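You operate a simulated robot arm through the tools that you are given. There is no shell and no other tool. Be economical: measure what you need, move in short steps, check, and stop when the job is done.

You are at the controls of a simulated robot arm. One attempt, no reset.

TASK
Pack the game into the give carton, fold both flaps and tape them.
Fine: the game is the box on the table; it stands upright in the carton; press the tape strip down across both flaps.

Only the result counts: the job must be done as asked and must still hold three seconds after the hand-in. Knocking over, shifting, dropping, spilling or breaking anything else fails it. Flat cloth is picked up by pressing the open fingertips on it (5 to 10 N) and closing them slowly along it; thin cloth reads only 2 to 8 mm in the jaws.

THE ROBOT
A 7-joint arm with a two-finger parallel gripper, fixed in place. Base frame: the origin is at the foot of the arm, x ahead of it, y to its left, z up; the work surface is at about z = 740. Readings come in mm, degrees, newtons and seconds.
With the tool pointing down near the work surface it reaches from about 320 to 780 mm from the base axis. Its first joint turns from -166.0 to 166.0 degrees. Payload 3.91 kg.
Tool frame: the origin (TCP) lies between the finger pads and is the grasp point; the fingertips stand 30 mm ahead of it; z points along the fingers, y is the line along which they close. The gripper opens to 110 mm. The fingers are 20 mm wide and 10 mm thick; the gripper's body (48 by 112 mm) begins 55 mm behind the TCP.
Orientation is that of the tool frame in the base frame, as a unit quaternion [x, y, z, w]. With the fingers straight down and closing along the base's y, the tool's x points along the base's -x, its y along +y and its z along -z.

THE INTERFACE
- The arm moves only by the tool play_rows. Its argument "increments" is a list of rows, each an object of numbers (a shift or turn left out is 0, a gripper value left out holds the last): "dx", "dy", "dz": the shift along the tool's x, y, z in units of 30 mm (1.0 is 30 mm); "rx", "ry", "rz": the turn, a rotation vector about the tool's x, y, z in units of 6 degrees (1.0 is 6 degrees); "hand": the finger opening in mm, from 0 to 110. In form: [{"dx": .., "dy": .., "dz": .., "rx": .., "ry": .., "rz": .., "hand": ..}, ...]. A call has 1 to 10 rows; each row shifts and turns the commanded pose from where the row before left it, along the tool's axes as they then stand. A call with a number of a shift or a turn outside -1 to 1 is refused whole. Each row takes 0.2 s and may step no farther than 50 mm and 8.6 degrees from the row before; otherwise, or with a gripper value out of range, the whole call is refused. Where a pose cannot be reached the arm comes as near as it can. A force on the tool above 90 N (or 10 N above the force at the start of the call, whichever is more), or a blocked arm, ends the call early, and 0.2 s more pass. The fingers move at their own pace (about 153 mm/s each) and stop on an object; they squeeze with about 27 N. The grip force told is the motor's: it shows also when the fingers shut on nothing. Time passes only in rows, and 0.2 s behind the last, so rows that do not move let the fingers close. It gives the time, the measured TCP pose, the force on the tool (base axes), the opening and the grip force at its end, in the units of the frame above (readings bear some noise).
- Cameras (640 x 400 px; columns grow to the right, rows downward): "scene" is fixed at [398.8, 651, 1606.7]; the picture's right is [-1.00, 0.04, 0.00], its down [0.02, 0.47, -0.88] and it looks along [-0.04, -0.88, -0.47] (base axes); focal length 376 px, centre (320, 200). "wrist" rides on the gripper at [-36, 0, -57] in the tool frame; the picture's right is [0.00, -1.00, 0.00], its down [0.97, 0.00, -0.24] and it looks along [0.24, 0.00, 0.97] (tool axes); focal length 218 px, centre (320, 200). There is no depth. A picture from a camera that has moved, and an enlarged one, comes with that camera's place and axes in the base frame and with its lens.
- capture(camera): a new picture of that camera. It takes no simulated time.
- slide_trunk(by): slides the trunk up (or, below 0, down) by that many mm; the arm rides with it, the base frame stays. It gives what a move gives, with no picture.
- inspect(camera, box): a new picture of the part [left, top, right, bottom] of that camera's present view, enlarged. It takes no simulated time.
- hand_in(): hands the job in; it is judged then, once.

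Work in short steps. Places have to be worked out from the pictures, the camera data and where the tool is seen: move nearer, look again, correct. Check each grasp and each placing, and mend what went wrong. You have 120 turns and 84 pictures in all, those below and enlarged ones among them. Open the gripper and draw the arm clear of the work before you hand the job in, unless the task says otherwise; then end with one line.

The tools are called after "Request:" as a command line: name --argument value ..., lists and objects as JSON in quotes. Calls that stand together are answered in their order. play_rows: Moves the arm, as the interface text tells. Its arguments: {"type":"object","properties":{"increments":{"type":"array","items":{"type":"object","properties":{"dx":{"type":"number"},"dy":{"type":"number"},"dz":{"type":"number"},"rx":{"type":"number"},"ry":{"type":"number"},"rz":{"type":"number"},"hand":{"type":"number"}}}}},"required":["increments"]} The other tools are called the same way: slide_trunk (by) slides the trunk up or down; capture (camera) takes a picture; inspect (camera, box) takes an enlarged picture of a part of a camera's view; hand_in () hands the job in.

At the start:

```text
clock: 0.0
position: [264.4, -428.5, 1190.5]
orientation: [0.0, 1.0, 0.0, -0.001]
force: [0.2, 0.1, 0.6]
width: 110.0
grip_force: 0.1
trunk travel left (down, up): [-575.0, 35.0]
```

scene: 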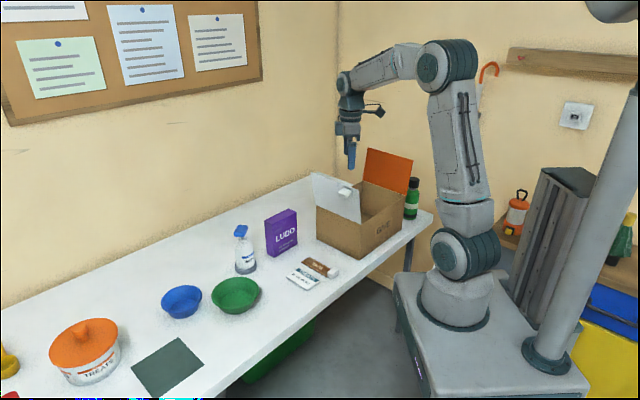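
wrist: 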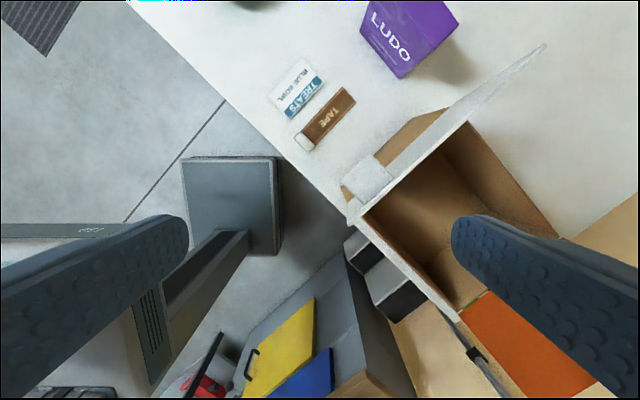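

I start by enlarging the scene around the carton and the game to measure places.

Request:
inspect --camera "scene" --box '[220, 130, 440, 300]'

Request:
inspect --camera "wrist" --box '[240, 0, 640, 400]'

```text
2.35 times, centred on (330, 215) of scene
camera zoom: at [398.8, 651.0, 1606.7], right [-1.0, 0.04, 0.0], down [0.02, 0.47, -0.88], along [-0.04, -0.88, -0.47], focal length 884 px, centre (296, 165)
```

zoom: 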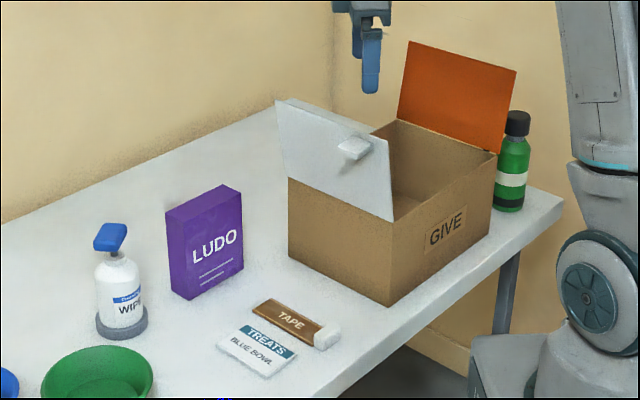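

```text
1.00 times, centred on (440, 200) of wrist
camera zoom: at [300.5, -427.9, 1246.6], right [0.0, -1.0, 0.0], down [-0.97, 0.0, 0.24], along [-0.24, 0.0, -0.97], focal length 218 px, centre (200, 200)
```

zoom: 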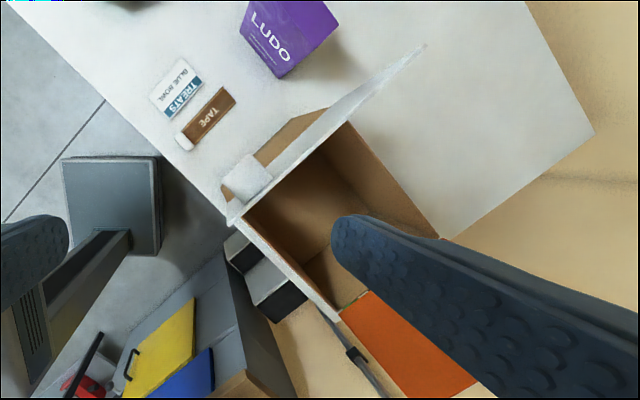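

The estimates so far put the Ludo box at about 124×40×150 mm around (490,-575). The carton rim is near z≈900, with A(190,-483), B(345,-657), C(-10,-680) and D(150,-845). I'll move above the tape and Ludo for a closer look.

Request:
play_rows --increments '[{"dx": -0.9, "dy": -0.3, "dz": 0.3}, {"dx": -0.9, "dy": -0.3, "dz": 0.3}, {"dx": -0.9, "dy": -0.3, "dz": 0.3}, {"dx": -0.9, "dy": -0.3, "dz": 0.3}, {"dx": -0.9, "dy": -0.3, "dz": 0.3}]'

Request:
capture --camera "wrist"

Request:
inspect --camera "scene" --box '[280, 220, 350, 300]'

Request:
inspect --camera "scene" --box '[305, 140, 425, 215]'

```text
clock: 1.2
position: [398.8, -474.7, 1146.4]
orientation: [0.0, 1.0, 0.0, -0.001]
force: [0.3, 0.2, -0.8]
width: 109.8
grip_force: 0.1
trunk travel left (down, up): [-575.0, 35.0]
```

```text
79 pictures are left
camera wrist: at [435.2, -474.0, 1202.9], right [0.0, -1.0, 0.0], down [-0.97, 0.0, 0.24], along [-0.24, 0.0, -0.97], focal length 218 px, centre (320, 200)
```

wrist: 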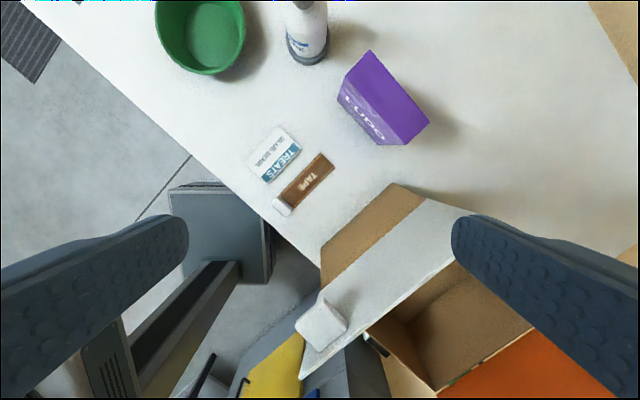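

```text
5.00 times, centred on (315, 260) of scene
camera zoom: at [398.8, 651.0, 1606.7], right [-1.0, 0.04, 0.0], down [0.02, 0.47, -0.88], along [-0.04, -0.88, -0.47], focal length 1878 px, centre (345, -100)
```

zoom: 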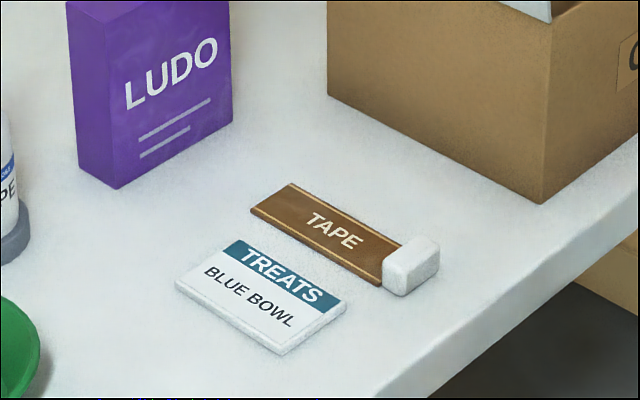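

```text
5.33 times, centred on (365, 178) of scene
camera zoom: at [398.8, 651.0, 1606.7], right [-1.0, 0.04, 0.0], down [0.02, 0.47, -0.88], along [-0.04, -0.88, -0.47], focal length 2004 px, centre (80, 320)
```

zoom: 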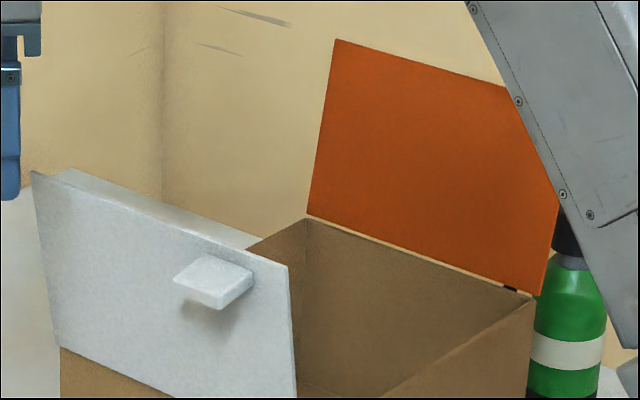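

The Ludo top is at about z≈890, centred near (494,-569), with its thin side along (0.7,-0.7). I'll turn the tool 45° and approach above it.

Request:
play_rows --increments '[{"rz": -0.94}, {"rz": -0.94}, {"rz": -0.94}, {"rz": -0.94}, {"rz": -0.94}, {"rz": -0.94}, {"rz": -0.93}, {"rz": -0.93}]'

Request:
play_rows --increments '[{"dy": -0.9, "dz": 0.9}, {"dy": -0.9, "dz": 0.9}, {"dy": -0.9, "dz": 0.9}, {"dy": -0.9, "dz": 0.9}, {"dy": -0.85, "dz": 0.9}, {}]'

Request:
capture --camera "wrist"

Request:
capture --camera "scene"

```text
clock: 3.0
position: [399.2, -472.8, 1146.5]
orientation: [-0.383, 0.924, 0.0, 0.0]
force: [-0.3, 0.2, 0.0]
width: 110.2
grip_force: 0.0
trunk travel left (down, up): [-575.0, 35.0]
```

```text
clock: 4.4
position: [491.0, -564.3, 1010.5]
orientation: [-0.382, 0.924, 0.001, -0.001]
force: [0.2, 0.3, 0.1]
width: 110.0
grip_force: 0.1
trunk travel left (down, up): [-575.0, 35.0]
```

```text
76 pictures are left
camera wrist: at [516.9, -539.7, 1066.9], right [0.71, -0.71, 0.0], down [-0.69, -0.69, 0.24], along [-0.17, -0.17, -0.97], focal length 218 px, centre (320, 200)
```

wrist: 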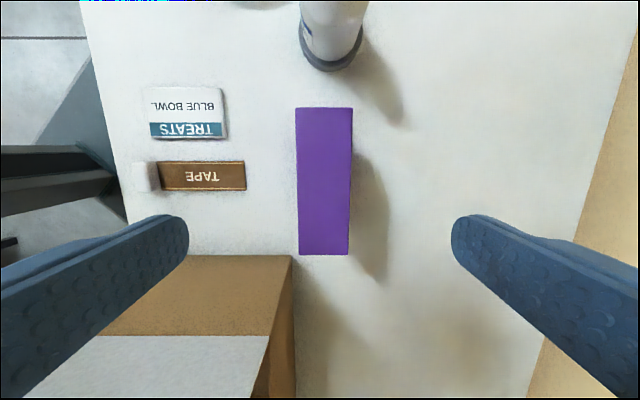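

```text
75 pictures are left
```

scene: 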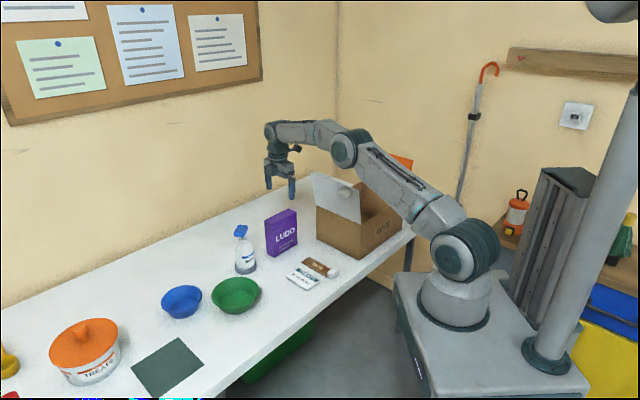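

Ludo is aligned with the tool and about 8 mm off along tool -x. I'll descend to z≈862 and close.

Request:
play_rows --increments '[{"dx": -0.06, "dy": -0.03, "dz": 0.98}, {"dx": -0.06, "dy": -0.03, "dz": 0.98}, {"dx": -0.06, "dy": -0.03, "dz": 0.98}, {"dx": -0.06, "dz": 0.98}, {"dz": 0.98}, {}]'

Request:
capture --camera "wrist"

Request:
inspect --camera "scene" --box '[220, 130, 440, 300]'

```text
clock: 5.8
position: [500.6, -562.6, 863.0]
orientation: [-0.383, 0.924, 0.0, 0.0]
force: [0.1, 0.7, 0.3]
width: 109.9
grip_force: 0.0
trunk travel left (down, up): [-575.0, 35.0]
```

```text
74 pictures are left
camera wrist: at [525.8, -537.6, 918.7], right [0.71, -0.71, 0.0], down [-0.69, -0.69, 0.24], along [-0.17, -0.17, -0.97], focal length 218 px, centre (320, 200)
```

wrist: 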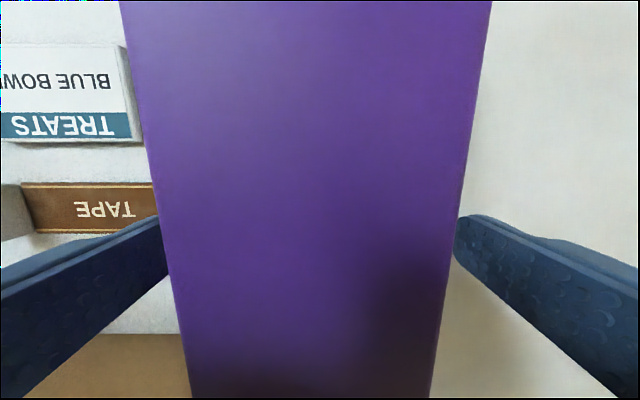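

```text
2.35 times, centred on (330, 215) of scene
camera zoom: at [398.8, 651.0, 1606.7], right [-1.0, 0.04, 0.0], down [0.02, 0.47, -0.88], along [-0.04, -0.88, -0.47], focal length 884 px, centre (296, 165)
```

zoom: 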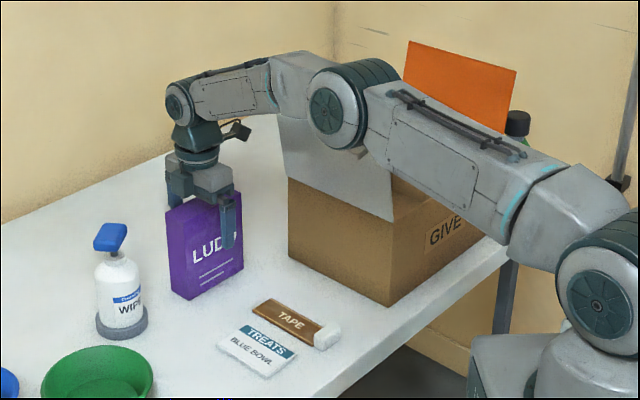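

The fingers straddle the box, so I close the gripper.

Request:
play_rows --increments '[{"hand": 60}, {"hand": 45}, {"hand": 30}, {"hand": 20}, {}]'

```text
clock: 7.0
position: [500.1, -562.7, 863.6]
orientation: [-0.383, 0.924, 0.0, 0.0]
force: [-0.4, 1.4, 0.3]
width: 44.8
grip_force: 26.7
trunk travel left (down, up): [-575.0, 35.0]
```

I have it, 45 mm thick. I'll lift high to clear the flap.

Request:
play_rows --increments '[{"dz": -0.5}, {"dz": -0.9}, {"dz": -0.9}, {"dz": -0.9}, {"dz": -1}, {"dz": -1}, {"dz": -1}, {"dz": -1}, {"dz": -1}, {"dz": -1}]'

Request:
play_rows --increments '[{"dz": -1}, {"dz": -1}, {"dx": 0.3, "dz": -1}, {}]'

Request:
capture --camera "wrist"

Request:
capture --camera "scene"

```text
clock: 9.2
position: [489.6, -556.8, 1135.5]
orientation: [-0.384, 0.923, 0.001, 0.0]
force: [0.5, 0.2, -3.1]
width: 45.2
grip_force: 26.9
out of reach, approached as far as the arm can: row 9, 10
trunk travel left (down, up): [-575.0, 35.0]
```

```text
clock: 10.2
position: [462.3, -538.3, 1220.7]
orientation: [-0.382, 0.924, 0.0, 0.0]
force: [0.6, 0.0, -3.3]
width: 44.9
grip_force: 27.0
out of reach, approached as far as the arm can: row 1, 2, 3
trunk travel left (down, up): [-575.0, 35.0]
```

```text
72 pictures are left
camera wrist: at [488.0, -513.6, 1275.4], right [0.71, -0.71, 0.0], down [-0.69, -0.69, 0.24], along [-0.17, -0.17, -0.97], focal length 218 px, centre (320, 200)
```

wrist: 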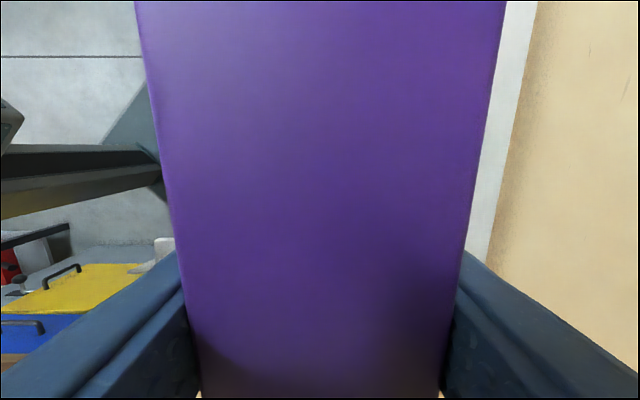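

```text
71 pictures are left
```

scene: 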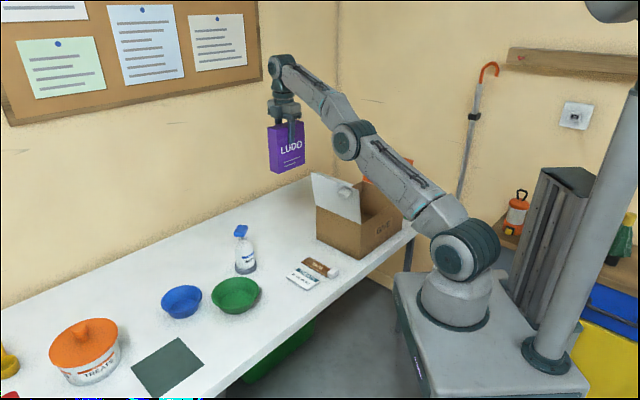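

Ludo's bottom is at z≈1097, above the flap top at about 1055. I'll carry it over to the carton centre, about (175,-657).

Request:
play_rows --increments '[{"dx": 0.96, "dy": 0.4}, {"dx": 0.96, "dy": 0.4}, {"dx": 0.96, "dy": 0.4}, {"dx": 0.96, "dy": 0.4}, {"dx": 0.96, "dy": 0.4}, {}]'

Request:
capture --camera "scene"

```text
clock: 11.6
position: [324.7, -610.1, 1228.0]
orientation: [-0.383, 0.924, 0.001, -0.001]
force: [-0.2, 0.0, -3.0]
width: 45.0
grip_force: 26.3
out of reach, approached as far as the arm can: row 2, 3, 5
trunk travel left (down, up): [-575.0, 35.0]
```

```text
70 pictures are left
```

scene: 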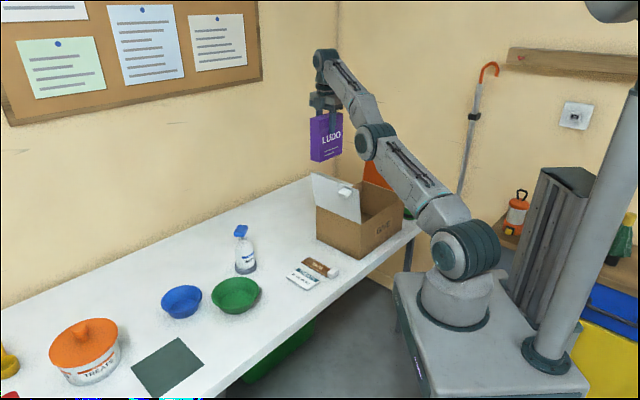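

Request:
play_rows --increments '[{"dx": 0.93, "dy": 0.49}, {"dx": 0.93, "dy": 0.49}, {"dx": 0.93, "dy": 0.49}, {"dx": 0.93, "dy": 0.49}, {"dx": 0.93, "dy": 0.49}, {}]'

Request:
capture --camera "scene"

Request:
capture --camera "wrist"

```text
clock: 13.0
position: [172.4, -658.7, 1227.2]
orientation: [-0.382, 0.924, 0.0, 0.0]
force: [0.6, -0.2, -4.1]
width: 45.1
grip_force: 26.7
trunk travel left (down, up): [-575.0, 35.0]
```

```text
69 pictures are left
```

scene: 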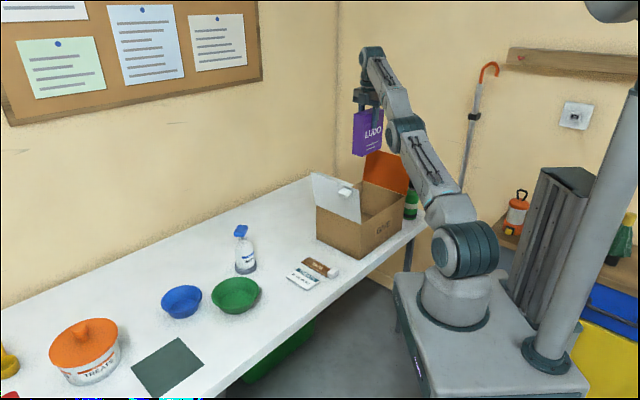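

```text
68 pictures are left
camera wrist: at [197.8, -632.8, 1284.1], right [0.71, -0.71, 0.0], down [-0.69, -0.69, 0.24], along [-0.17, -0.17, -0.97], focal length 218 px, centre (320, 200)
```

wrist: 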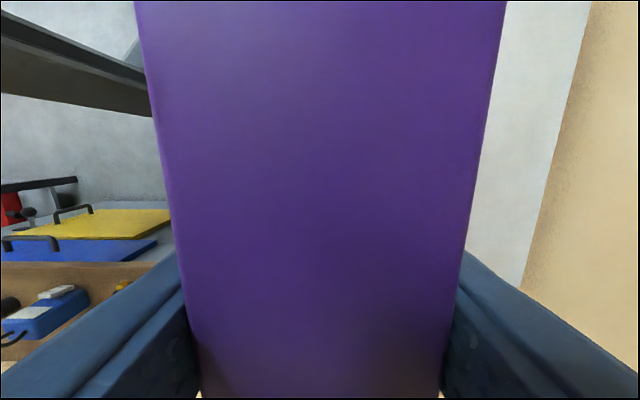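

By projection, Ludo is over the carton opening centre (~364,200 in the scene view). I'll descend partway and check.

Request:
play_rows --increments '[{"dz": 1}, {"dz": 1}, {"dz": 1}, {"dz": 1}, {"dz": 1}, {"dz": 0.8}, {}]'

Request:
inspect --camera "scene" --box '[290, 100, 450, 280]'

Request:
capture --camera "wrist"

```text
clock: 14.6
position: [184.4, -706.1, 1069.5]
orientation: [-0.383, 0.924, 0.001, 0.0]
force: [0.3, -0.1, -3.6]
width: 44.6
grip_force: 26.9
out of reach, approached as far as the arm can: row 1, 2, 3, 4, 5, 6
trunk travel left (down, up): [-575.0, 35.0]
```

```text
2.22 times, centred on (370, 190) of scene
camera zoom: at [398.8, 651.0, 1606.7], right [-1.0, 0.04, 0.0], down [0.02, 0.47, -0.88], along [-0.04, -0.88, -0.47], focal length 835 px, centre (209, 222)
```

zoom: 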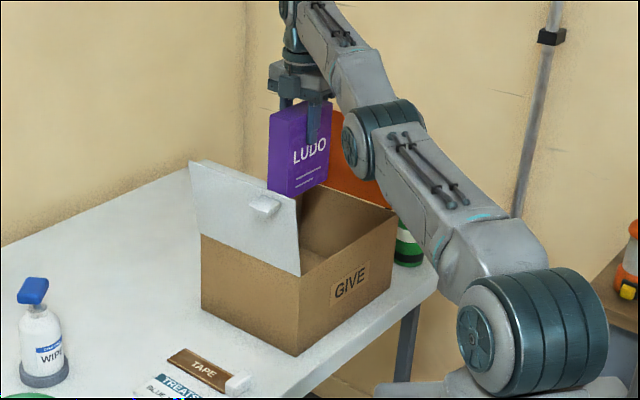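

```text
66 pictures are left
camera wrist: at [209.6, -680.6, 1125.6], right [0.71, -0.71, 0.0], down [-0.69, -0.69, 0.24], along [-0.17, -0.17, -0.97], focal length 218 px, centre (320, 200)
```

wrist: 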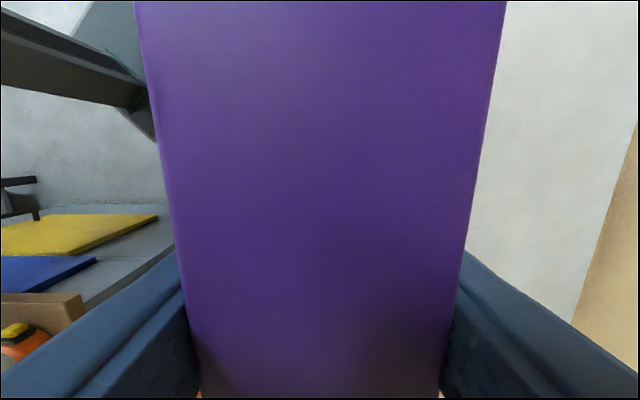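

The arm drifted outward, possibly against a joint limit. I'll see whether it converges with idle rows.

Request:
play_rows --increments '[{}, {}, {}]'

```text
clock: 15.4
position: [183.6, -706.5, 1070.5]
orientation: [-0.384, 0.924, 0.002, 0.001]
force: [-0.2, -0.5, -3.8]
width: 44.9
grip_force: 26.6
trunk travel left (down, up): [-575.0, 35.0]
```

Request:
play_rows --increments '[{"dx": -0.47, "dy": 0.68}, {"dx": -0.47, "dy": 0.68}, {}]'

```text
clock: 16.2
position: [183.2, -704.9, 1077.3]
orientation: [-0.383, 0.924, 0.001, 0.0]
force: [-0.6, -0.1, -3.7]
width: 44.8
grip_force: 27.1
out of reach, approached as far as the arm can: row 1, 2
trunk travel left (down, up): [-575.0, 35.0]
```

The arm seems to have flipped to elbow-down, so the wrist limit pushes it outward. The box is still within the opening, so I'll lower in small steps and watch the drift.

Request:
play_rows --increments '[{"dz": 0.7}, {"dz": 0.7}, {}]'

Request:
inspect --camera "scene" --box '[290, 80, 490, 280]'

```text
clock: 17.0
position: [183.8, -711.8, 1035.5]
orientation: [-0.383, 0.924, 0.001, 0.0]
force: [-0.1, -0.4, -3.5]
width: 45.0
grip_force: 27.1
out of reach, approached as far as the arm can: row 1, 2
trunk travel left (down, up): [-575.0, 35.0]
```

```text
2.00 times, centred on (390, 180) of scene
camera zoom: at [398.8, 651.0, 1606.7], right [-1.0, 0.04, 0.0], down [0.02, 0.47, -0.88], along [-0.04, -0.88, -0.47], focal length 751 px, centre (180, 240)
```

zoom: 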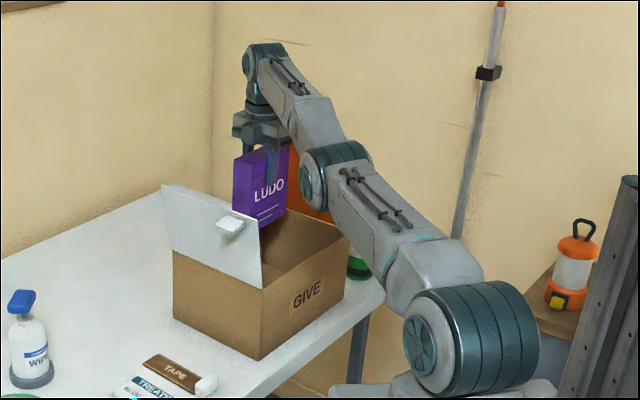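

The elbow is indeed low. I'll go back up and over-stretch to try to flip the elbow back up, away from the rim.

Request:
play_rows --increments '[{"dz": -1}, {"dz": -1}, {"dz": -1}, {"dz": -1}, {"dz": -1}, {"dz": -1}, {"dz": -1}, {"dz": -1}, {}]'

Request:
inspect --camera "scene" --box '[290, 0, 490, 280]'

```text
clock: 19.0
position: [187.5, -655.6, 1230.6]
orientation: [-0.383, 0.924, -0.001, 0.0]
force: [-1.1, -0.3, -3.6]
width: 44.8
grip_force: 27.0
out of reach, approached as far as the arm can: row 2, 3, 4, 5, 6, 7, 8
trunk travel left (down, up): [-575.0, 35.0]
```

```text
1.43 times, centred on (390, 140) of scene
camera zoom: at [398.8, 651.0, 1606.7], right [-1.0, 0.04, 0.0], down [0.02, 0.47, -0.88], along [-0.04, -0.88, -0.47], focal length 537 px, centre (220, 286)
```

zoom: 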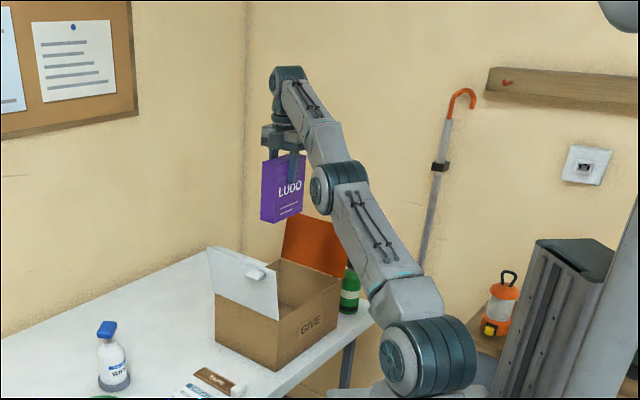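

Near-straight and at the wrist limit here, moving inward should only be feasible with the elbow up, so I try inward at constant height.

Request:
play_rows --increments '[{"dx": -0.37, "dy": 0.72}, {"dx": -0.37, "dy": 0.72}, {"dx": -0.37, "dy": 0.72}, {"dx": -0.37, "dy": 0.72}, {"dx": -0.37, "dy": 0.72}, {}]'

Request:
inspect --camera "scene" --box '[290, 0, 490, 280]'

```text
clock: 20.4
position: [150.2, -542.2, 1229.4]
orientation: [-0.383, 0.924, 0.0, 0.0]
force: [-0.5, 0.8, -3.9]
width: 45.0
grip_force: 27.0
trunk travel left (down, up): [-575.0, 35.0]
```

```text
1.43 times, centred on (390, 140) of scene
camera zoom: at [398.8, 651.0, 1606.7], right [-1.0, 0.04, 0.0], down [0.02, 0.47, -0.88], along [-0.04, -0.88, -0.47], focal length 537 px, centre (220, 286)
```

zoom: 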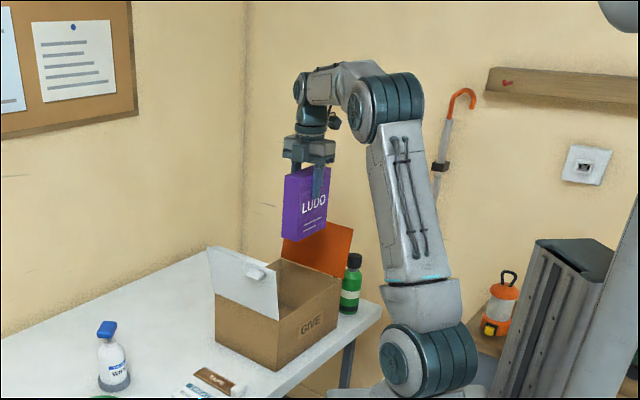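

The elbow is up again. Now I'll go diagonally down and out to above the carton centre at z≈1060.

Request:
play_rows --increments '[{"dz": 0.95}, {"dz": 0.95}, {"dx": 0.355, "dy": -0.55, "dz": 0.8}, {"dx": 0.355, "dy": -0.55, "dz": 0.7}, {"dx": 0.355, "dy": -0.55, "dz": 0.7}, {"dx": 0.355, "dy": -0.55, "dz": 0.6}, {"dx": 0.355, "dy": -0.55, "dz": 0.5}, {"dx": 0.355, "dy": -0.55, "dz": 0.4}, {}]'

Request:
inspect --camera "scene" --box '[290, 0, 490, 280]'

```text
clock: 22.4
position: [174.4, -655.8, 1062.7]
orientation: [-0.383, 0.924, -0.001, 0.0]
force: [0.6, -0.8, -3.1]
width: 45.0
grip_force: 26.9
trunk travel left (down, up): [-575.0, 35.0]
```

```text
1.43 times, centred on (390, 140) of scene
camera zoom: at [398.8, 651.0, 1606.7], right [-1.0, 0.04, 0.0], down [0.02, 0.47, -0.88], along [-0.04, -0.88, -0.47], focal length 537 px, centre (220, 286)
```

zoom: 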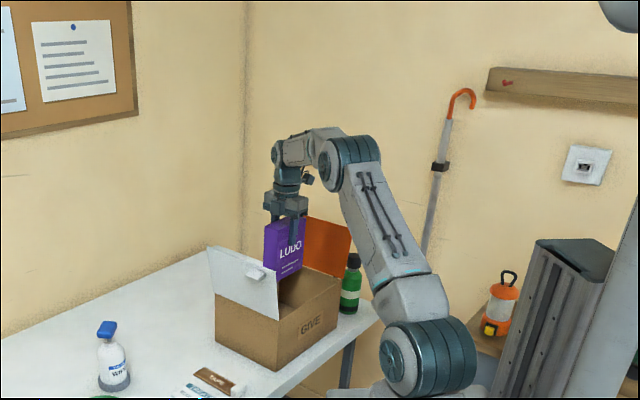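

It's good. Now I lower into the carton.

Request:
play_rows --increments '[{"dz": 0.9}, {"dz": 0.9}, {"dz": 0.9}, {"dz": 0.9}, {"dz": 0.9}, {"dz": 0.8}, {}]'

Request:
inspect --camera "scene" --box '[290, 80, 450, 280]'

Request:
capture --camera "wrist"

```text
clock: 24.0
position: [174.3, -655.8, 903.4]
orientation: [-0.383, 0.924, -0.001, 0.0]
force: [-0.6, -0.4, -3.7]
width: 44.9
grip_force: 26.9
trunk travel left (down, up): [-575.0, 35.0]
```

```text
2.00 times, centred on (370, 180) of scene
camera zoom: at [398.8, 651.0, 1606.7], right [-1.0, 0.04, 0.0], down [0.02, 0.47, -0.88], along [-0.04, -0.88, -0.47], focal length 751 px, centre (220, 240)
```

zoom: 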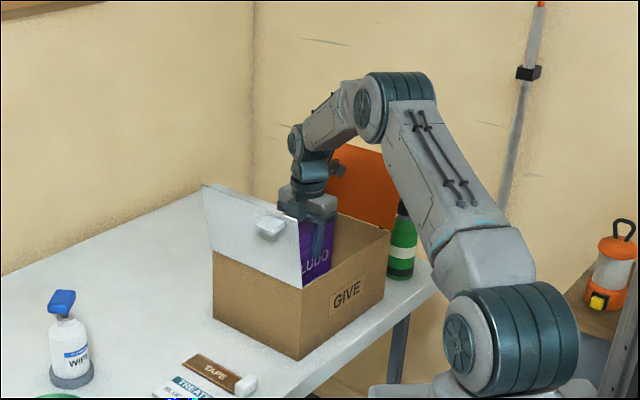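

```text
60 pictures are left
camera wrist: at [200.6, -630.2, 959.2], right [0.71, -0.71, 0.0], down [-0.69, -0.69, 0.24], along [-0.17, -0.17, -0.97], focal length 218 px, centre (320, 200)
```

wrist: 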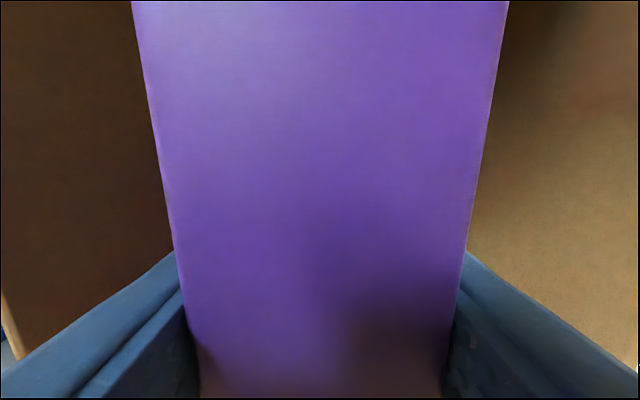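

Inside and centred. I lower slowly until contact.

Request:
play_rows --increments '[{"dz": 0.4}, {"dz": 0.4}, {"dz": 0.2}, {"dz": 0.1}, {}]'

```text
clock: 25.2
position: [175.8, -656.8, 870.7]
orientation: [-0.382, 0.924, 0.0, -0.001]
force: [0.1, 0.4, -2.7]
width: 44.7
grip_force: 27.1
trunk travel left (down, up): [-575.0, 35.0]
```

Request:
play_rows --increments '[{"dz": 0.07}, {"dz": 0.07}, {"dz": 0.07}, {}]'

```text
clock: 26.2
position: [174.5, -655.9, 867.3]
orientation: [-0.383, 0.924, -0.003, -0.002]
force: [-1.7, 0.0, 25.6]
width: 44.7
grip_force: 27.4
trunk travel left (down, up): [-575.0, 35.0]
```

It's on the floor (25 N). I'll ease up slightly, open and withdraw.

Request:
play_rows --increments '[{"dz": -0.08}, {"hand": 75}, {"hand": 90}, {}]'

Request:
play_rows --increments '[{"dz": -0.8}, {"dz": -0.9}, {"dz": -0.9}, {"dz": -0.9}, {"dz": -0.9}, {"dz": -0.9}, {"dz": -0.9}, {"dz": -0.9}, {}]'

Request:
capture --camera "wrist"

Request:
inspect --camera "scene" --box '[290, 80, 450, 280]'

```text
clock: 27.2
position: [175.0, -657.3, 866.0]
orientation: [-0.383, 0.924, 0.0, 0.001]
force: [-0.7, -0.1, -0.2]
width: 90.1
grip_force: 0.1
trunk travel left (down, up): [-575.0, 35.0]
```

```text
clock: 29.2
position: [175.4, -654.9, 1082.3]
orientation: [-0.382, 0.924, 0.0, -0.001]
force: [-1.1, 0.7, -0.6]
width: 89.9
grip_force: 0.1
trunk travel left (down, up): [-575.0, 35.0]
```

```text
59 pictures are left
camera wrist: at [200.3, -629.0, 1137.3], right [0.71, -0.71, 0.0], down [-0.69, -0.69, 0.24], along [-0.17, -0.17, -0.97], focal length 218 px, centre (320, 200)
```

wrist: 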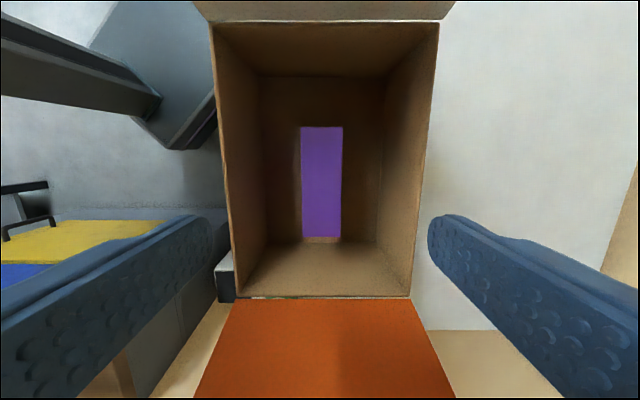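

```text
2.00 times, centred on (370, 180) of scene
camera zoom: at [398.8, 651.0, 1606.7], right [-1.0, 0.04, 0.0], down [0.02, 0.47, -0.88], along [-0.04, -0.88, -0.47], focal length 751 px, centre (220, 240)
```

zoom: 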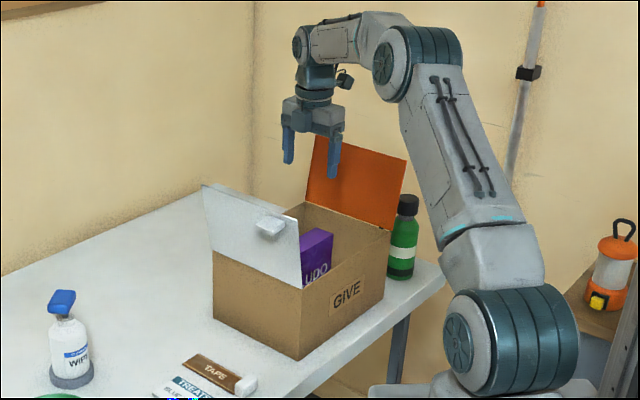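

Ludo stands upright in the carton. Rim: p≈190–490 (local axis A→C), q≈483–699 (A→B), z≈900. The orange flap is about 150 mm tall and leans slightly outward. I'll rise, close the hand and tilt the fingers outward 24° to hook over its top.

Request:
play_rows --increments '[{"dy": 0.7, "dz": -0.8, "hand": 0}, {"dy": 0.6, "dz": -0.8}, {"dy": 0.6, "dz": -0.8}, {"ry": 1}, {"ry": 1}, {"ry": 1}, {"ry": 1}, {}]'

Request:
capture --camera "wrist"

```text
clock: 31.0
position: [134.5, -614.1, 1153.6]
orientation: [-0.374, 0.904, -0.079, -0.192]
force: [0.5, 0.7, -0.4]
width: 0.0
grip_force: 26.6
trunk travel left (down, up): [-575.0, 35.0]
```

```text
57 pictures are left
camera wrist: at [174.4, -574.6, 1189.8], right [0.71, -0.71, 0.0], down [-0.56, -0.56, 0.62], along [-0.44, -0.44, -0.79], focal length 218 px, centre (320, 200)
```

wrist: 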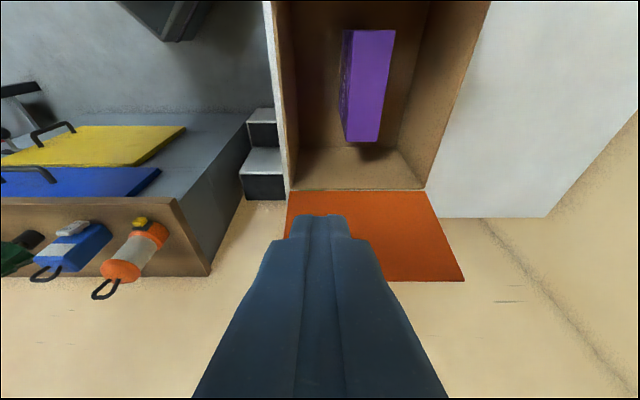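

The flap top edge is at p≈517, z≈1048. I move the TCP to p≈540, z≈1115, just beyond it.

Request:
play_rows --increments '[{"dx": 0.93, "dz": 0.65}, {"dx": 0.93, "dz": 0.65}, {"dx": 0.93, "dz": 0.65}, {"dx": 0.93, "dz": 0.65}, {"dx": 0.93, "dz": 0.65}, {"dx": 0.93, "dz": 0.65}, {}]'

Request:
capture --camera "wrist"

Request:
inspect --camera "scene" --box '[310, 60, 470, 240]'

```text
clock: 32.6
position: [-3.5, -755.8, 1113.4]
orientation: [-0.375, 0.904, -0.08, -0.192]
force: [-0.2, 0.1, 0.6]
width: 0.0
grip_force: 26.4
trunk travel left (down, up): [-575.0, 35.0]
```

```text
56 pictures are left
camera wrist: at [36.7, -716.5, 1149.8], right [0.71, -0.71, 0.0], down [-0.56, -0.56, 0.61], along [-0.43, -0.43, -0.79], focal length 218 px, centre (320, 200)
```

wrist: 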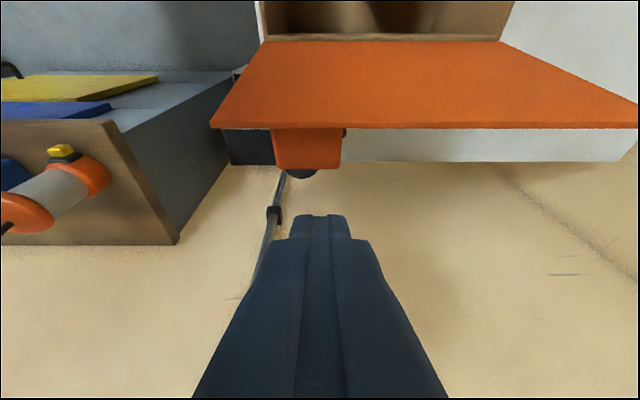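

```text
2.22 times, centred on (390, 150) of scene
camera zoom: at [398.8, 651.0, 1606.7], right [-1.0, 0.04, 0.0], down [0.02, 0.47, -0.88], along [-0.04, -0.88, -0.47], focal length 835 px, centre (164, 311)
```

zoom: 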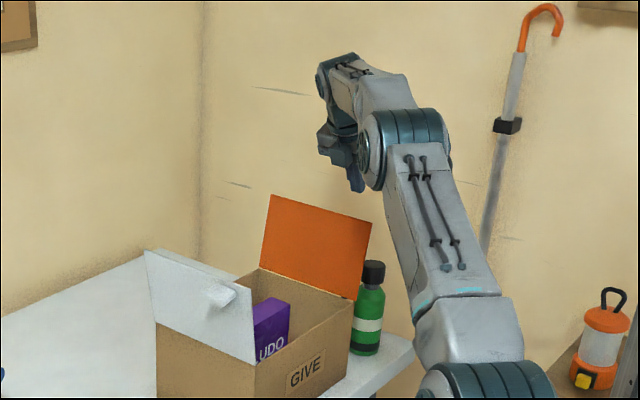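

There's a knob on the outer side of the orange flap, at about q 504–546, right beneath my fingers. I'll shift to q≈580, past the knob, tilting a bit to keep within reach.

Request:
play_rows --increments '[{"rx": 1}, {"rx": 1}, {"dy": -0.8}, {"dy": -0.8, "dx": -0.2}, {}]'

Request:
capture --camera "wrist"

```text
clock: 33.8
position: [36.5, -784.7, 1121.1]
orientation: [-0.392, 0.89, -0.174, -0.151]
force: [0.2, 0.0, 0.1]
width: 0.1
grip_force: 26.6
trunk travel left (down, up): [-575.0, 35.0]
```

```text
54 pictures are left
camera wrist: at [67.0, -737.3, 1155.7], right [0.75, -0.63, 0.19], down [-0.59, -0.52, 0.61], along [-0.29, -0.57, -0.77], focal length 218 px, centre (320, 200)
```

wrist: 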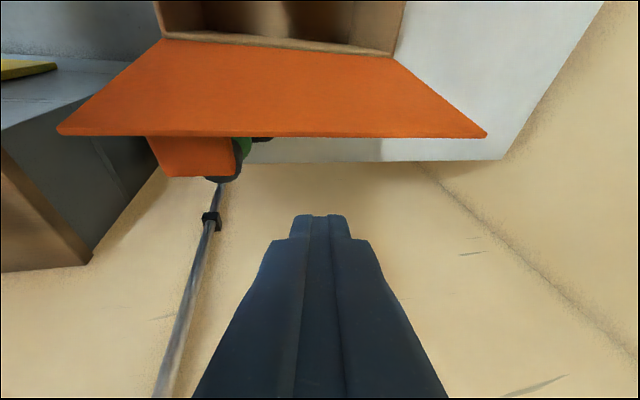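

I'm past the knob. I'll shift 12 mm further out and lower about 75 mm so the tip is behind the flap's top edge.

Request:
play_rows --increments '[{"dx": 0.4, "dy": 0.03, "dz": 0.18}, {"dx": -0.34, "dy": 0.16, "dz": 0.74}, {"dx": -0.34, "dy": 0.16, "dz": 0.74}, {"dx": -0.34, "dy": 0.16, "dz": 0.74}, {}]'

Request:
capture --camera "wrist"

Request:
inspect --camera "scene" --box '[310, 60, 470, 240]'

```text
clock: 35.0
position: [24.5, -794.0, 1046.9]
orientation: [-0.391, 0.891, -0.173, -0.153]
force: [-0.1, -1.1, -0.3]
width: 0.0
grip_force: 26.5
trunk travel left (down, up): [-575.0, 35.0]
```

```text
53 pictures are left
camera wrist: at [56.0, -746.1, 1081.7], right [0.75, -0.63, 0.19], down [-0.59, -0.52, 0.61], along [-0.29, -0.57, -0.77], focal length 218 px, centre (320, 200)
```

wrist: 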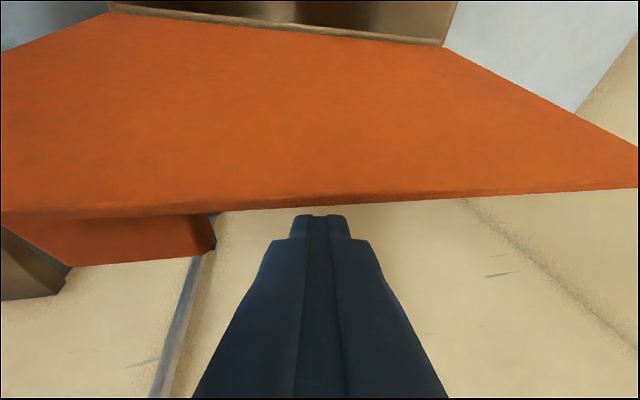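

```text
2.22 times, centred on (390, 150) of scene
camera zoom: at [398.8, 651.0, 1606.7], right [-1.0, 0.04, 0.0], down [0.02, 0.47, -0.88], along [-0.04, -0.88, -0.47], focal length 835 px, centre (164, 311)
```

zoom: 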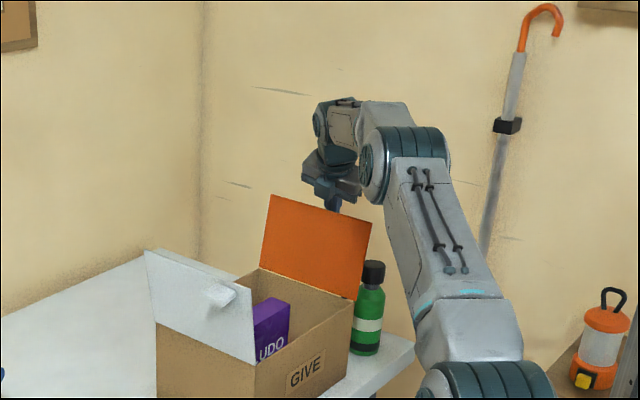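

The tip is just behind the flap edge. Now I pull inward (-p) gently.

Request:
play_rows --increments '[{"dx": -0.6, "dy": -0.05, "dz": -0.27}, {"dx": -0.6, "dy": -0.05, "dz": -0.27}, {"dx": -0.6, "dy": -0.05, "dz": -0.27}, {}]'

Request:
inspect --camera "scene" --box '[310, 60, 470, 240]'

```text
clock: 36.0
position: [64.1, -751.1, 1044.3]
orientation: [-0.392, 0.891, -0.173, -0.152]
force: [1.3, 0.1, -0.7]
width: 0.0
grip_force: 26.6
trunk travel left (down, up): [-575.0, 35.0]
```

```text
2.22 times, centred on (390, 150) of scene
camera zoom: at [398.8, 651.0, 1606.7], right [-1.0, 0.04, 0.0], down [0.02, 0.47, -0.88], along [-0.04, -0.88, -0.47], focal length 835 px, centre (164, 311)
```

zoom: 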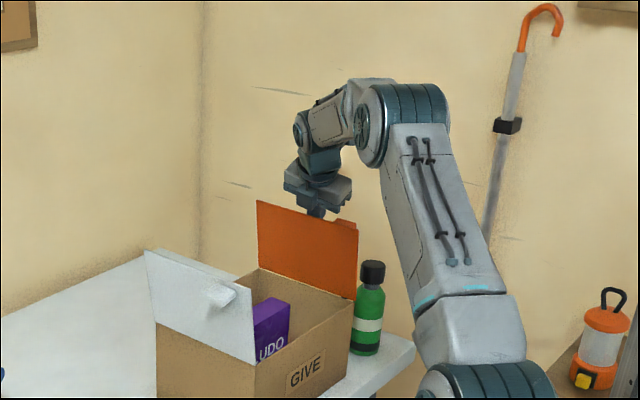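

The flap follows. I continue inward with gradual lowering.

Request:
play_rows --increments '[{"dx": -0.8, "dy": -0.04, "dz": -0.21}, {"dx": -0.86, "dy": -0.02, "dz": -0.09}, {"dx": -0.886, "dy": 0, "dz": -0.03}, {"dx": -0.91, "dy": 0.01, "dz": 0.03}, {}]'

Request:
inspect --camera "scene" --box '[310, 60, 470, 240]'

Request:
capture --camera "wrist"

```text
clock: 37.2
position: [135.4, -682.6, 1012.7]
orientation: [-0.393, 0.89, -0.174, -0.152]
force: [0.0, 0.4, 0.0]
width: 0.0
grip_force: 27.2
trunk travel left (down, up): [-575.0, 35.0]
```

```text
2.22 times, centred on (390, 150) of scene
camera zoom: at [398.8, 651.0, 1606.7], right [-1.0, 0.04, 0.0], down [0.02, 0.47, -0.88], along [-0.04, -0.88, -0.47], focal length 835 px, centre (164, 311)
```

zoom: 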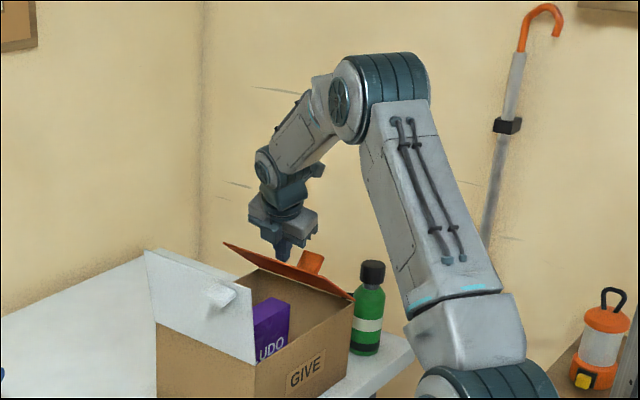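

```text
49 pictures are left
camera wrist: at [166.1, -634.8, 1048.1], right [0.75, -0.63, 0.19], down [-0.59, -0.52, 0.61], along [-0.29, -0.57, -0.77], focal length 218 px, centre (320, 200)
```

wrist: 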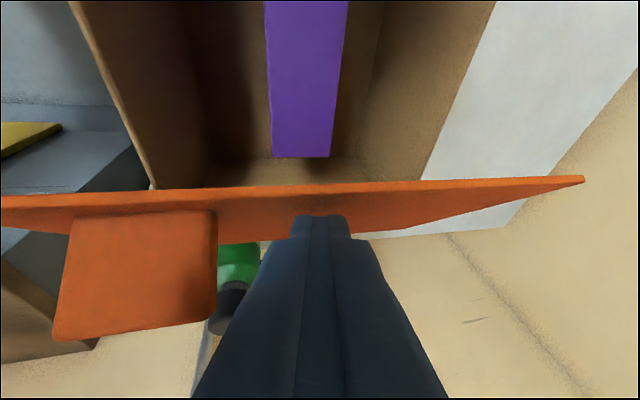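

It's folding well. I now press down along the arc.

Request:
play_rows --increments '[{"dx": -0.42, "dy": 0.1, "dz": 0.5}, {"dx": -0.35, "dy": 0.12, "dz": 0.59}, {"dx": -0.27, "dy": 0.127, "dz": 0.593}, {}]'

Request:
inspect --camera "scene" --box '[310, 100, 470, 260]'

```text
clock: 38.2
position: [138.0, -675.7, 952.9]
orientation: [-0.392, 0.891, -0.173, -0.153]
force: [-0.1, 0.2, -0.1]
width: 0.0
grip_force: 27.2
trunk travel left (down, up): [-575.0, 35.0]
```

```text
2.50 times, centred on (390, 180) of scene
camera zoom: at [398.8, 651.0, 1606.7], right [-1.0, 0.04, 0.0], down [0.02, 0.47, -0.88], along [-0.04, -0.88, -0.47], focal length 939 px, centre (145, 250)
```

zoom: 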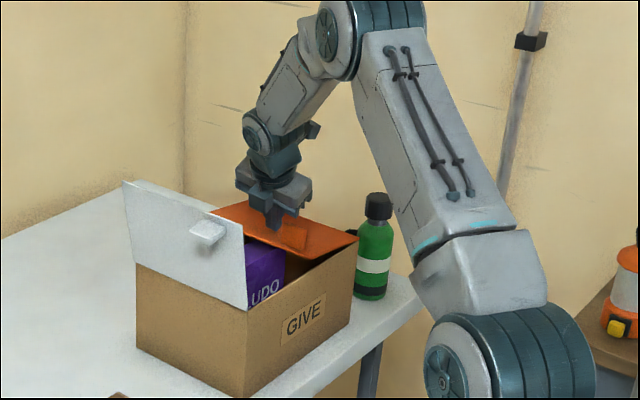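

Request:
play_rows --increments '[{"dx": -0.136, "dy": 0.06, "dz": 0.3}, {"dx": -0.136, "dy": 0.06, "dz": 0.3}, {}]'

Request:
inspect --camera "scene" --box '[310, 140, 430, 240]'

```text
clock: 39.0
position: [139.8, -675.3, 935.8]
orientation: [-0.392, 0.89, -0.176, -0.152]
force: [0.8, 1.2, 12.1]
width: 0.0
grip_force: 27.2
trunk travel left (down, up): [-575.0, 35.0]
```

```text
4.00 times, centred on (370, 190) of scene
camera zoom: at [398.8, 651.0, 1606.7], right [-1.0, 0.04, 0.0], down [0.02, 0.47, -0.88], along [-0.04, -0.88, -0.47], focal length 1503 px, centre (120, 240)
```

zoom: 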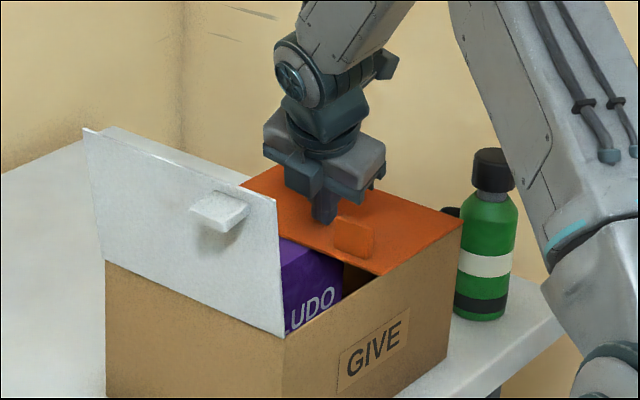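

The flap is down, with 12 N contact at z≈909. I lift off and check whether it stays.

Request:
play_rows --increments '[{"dx": 0.407, "dy": -0.19, "dz": -0.89}, {"dx": 0.407, "dy": -0.19, "dz": -0.89}, {"dx": 0.407, "dy": -0.19, "dz": -0.89}, {"dx": 0.407, "dy": -0.19, "dz": -0.89}, {"dx": 0.407, "dy": -0.19, "dz": -0.89}, {"dx": 0.407, "dy": -0.19, "dz": -0.89}, {}]'

Request:
play_rows --increments '[{"rx": -1}, {"rx": -1}, {"ry": -1}, {"ry": -1}, {"ry": -1}, {"ry": -1}, {}]'

Request:
capture --camera "wrist"

Request:
inspect --camera "scene" --box '[290, 80, 450, 260]'

```text
clock: 40.6
position: [140.5, -677.5, 1110.7]
orientation: [-0.393, 0.89, -0.173, -0.152]
force: [-0.2, -0.5, 0.0]
width: 0.0
grip_force: 27.9
trunk travel left (down, up): [-575.0, 35.0]
```

```text
clock: 42.2
position: [139.6, -675.9, 1112.2]
orientation: [-0.382, 0.924, 0.001, 0.001]
force: [0.2, -0.2, 0.4]
width: 0.2
grip_force: 27.1
trunk travel left (down, up): [-575.0, 35.0]
```

```text
46 pictures are left
camera wrist: at [166.0, -650.2, 1168.4], right [0.71, -0.71, 0.0], down [-0.69, -0.69, 0.24], along [-0.17, -0.17, -0.97], focal length 218 px, centre (320, 200)
```

wrist: 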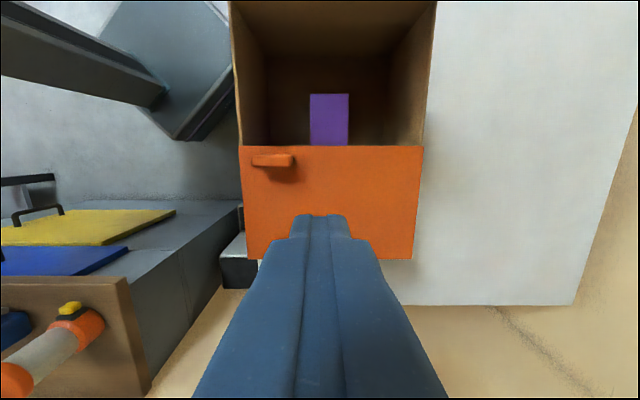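

```text
2.22 times, centred on (370, 170) of scene
camera zoom: at [398.8, 651.0, 1606.7], right [-1.0, 0.04, 0.0], down [0.02, 0.47, -0.88], along [-0.04, -0.88, -0.47], focal length 835 px, centre (209, 267)
```

zoom: 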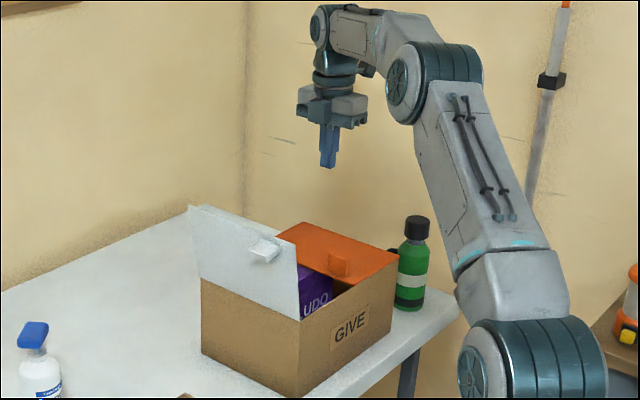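

The orange flap stays closed, with its edge at p≈342, and its tab stands at q 498–546. Now the white flap: I cross over above it to its outside (p≈90, q≈605).

Request:
play_rows --increments '[{"dx": -0.5, "dz": -0.5}, {"dx": -1, "dy": -0.1}, {"dx": -1, "dy": -0.1}, {"dx": -1, "dy": -0.1}, {"dx": -1, "dy": -0.1}, {"dx": -1, "dy": -0.1}, {"dx": -1, "dy": -0.1}, {"dx": -1, "dy": -0.1}, {"dx": -1, "dy": -0.1}, {"dx": -1, "dy": -0.1}]'

Request:
capture --camera "wrist"

Request:
inspect --camera "scene" --box '[290, 80, 450, 260]'

```text
clock: 44.4
position: [365.0, -495.6, 1129.8]
orientation: [-0.383, 0.924, 0.001, 0.0]
force: [0.3, 0.2, 1.2]
width: 0.0
grip_force: 27.4
trunk travel left (down, up): [-575.0, 35.0]
```

```text
44 pictures are left
camera wrist: at [390.5, -470.0, 1185.4], right [0.71, -0.71, 0.0], down [-0.69, -0.69, 0.24], along [-0.17, -0.17, -0.97], focal length 218 px, centre (320, 200)
```

wrist: 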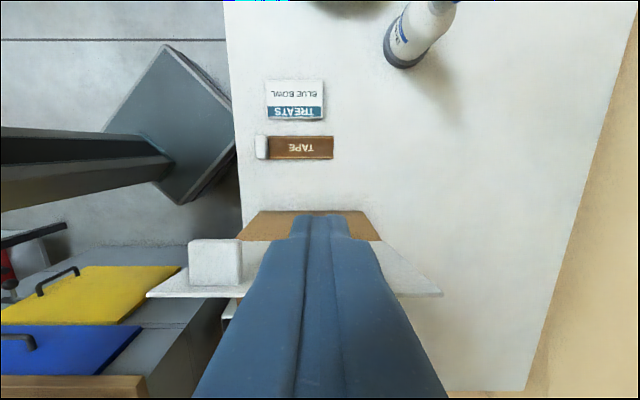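

```text
2.22 times, centred on (370, 170) of scene
camera zoom: at [398.8, 651.0, 1606.7], right [-1.0, 0.04, 0.0], down [0.02, 0.47, -0.88], along [-0.04, -0.88, -0.47], focal length 835 px, centre (209, 267)
```

zoom: 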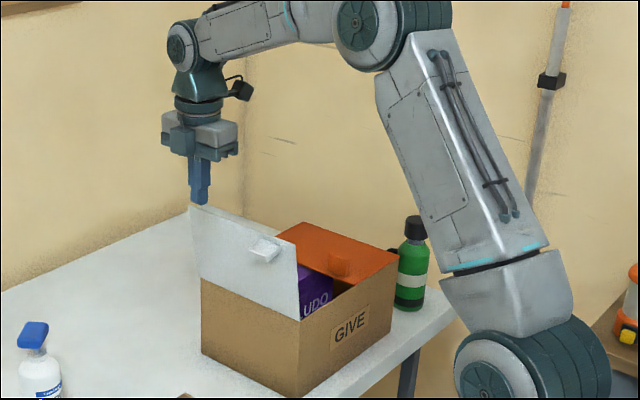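

The white flap's top edge is at p≈163, z≈1047, and its tab is at q 518–556. The tape block is near p 58, q 492. I lower outside the flap and sweep it inward.

Request:
play_rows --increments '[{"dz": 0.95}, {"dz": 0.95}, {"dz": 0.95}, {"dx": 0.9}, {"dx": 0.9}, {"dx": 0.9}, {"dx": 0.9, "dz": 0.1}, {"dx": 0.9, "dz": 0.1}, {}]'

Request:
inspect --camera "scene" --box '[290, 80, 450, 260]'

```text
clock: 46.4
position: [267.2, -587.0, 1037.0]
orientation: [-0.383, 0.924, 0.0, 0.0]
force: [0.2, -0.1, 0.2]
width: 0.0
grip_force: 27.4
trunk travel left (down, up): [-575.0, 35.0]
```

```text
2.22 times, centred on (370, 170) of scene
camera zoom: at [398.8, 651.0, 1606.7], right [-1.0, 0.04, 0.0], down [0.02, 0.47, -0.88], along [-0.04, -0.88, -0.47], focal length 835 px, centre (209, 267)
```

zoom: 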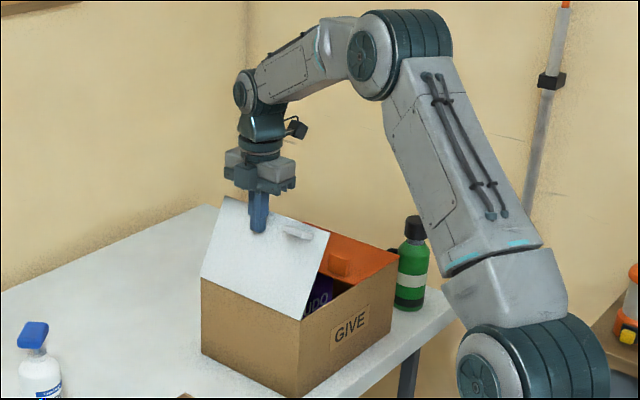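

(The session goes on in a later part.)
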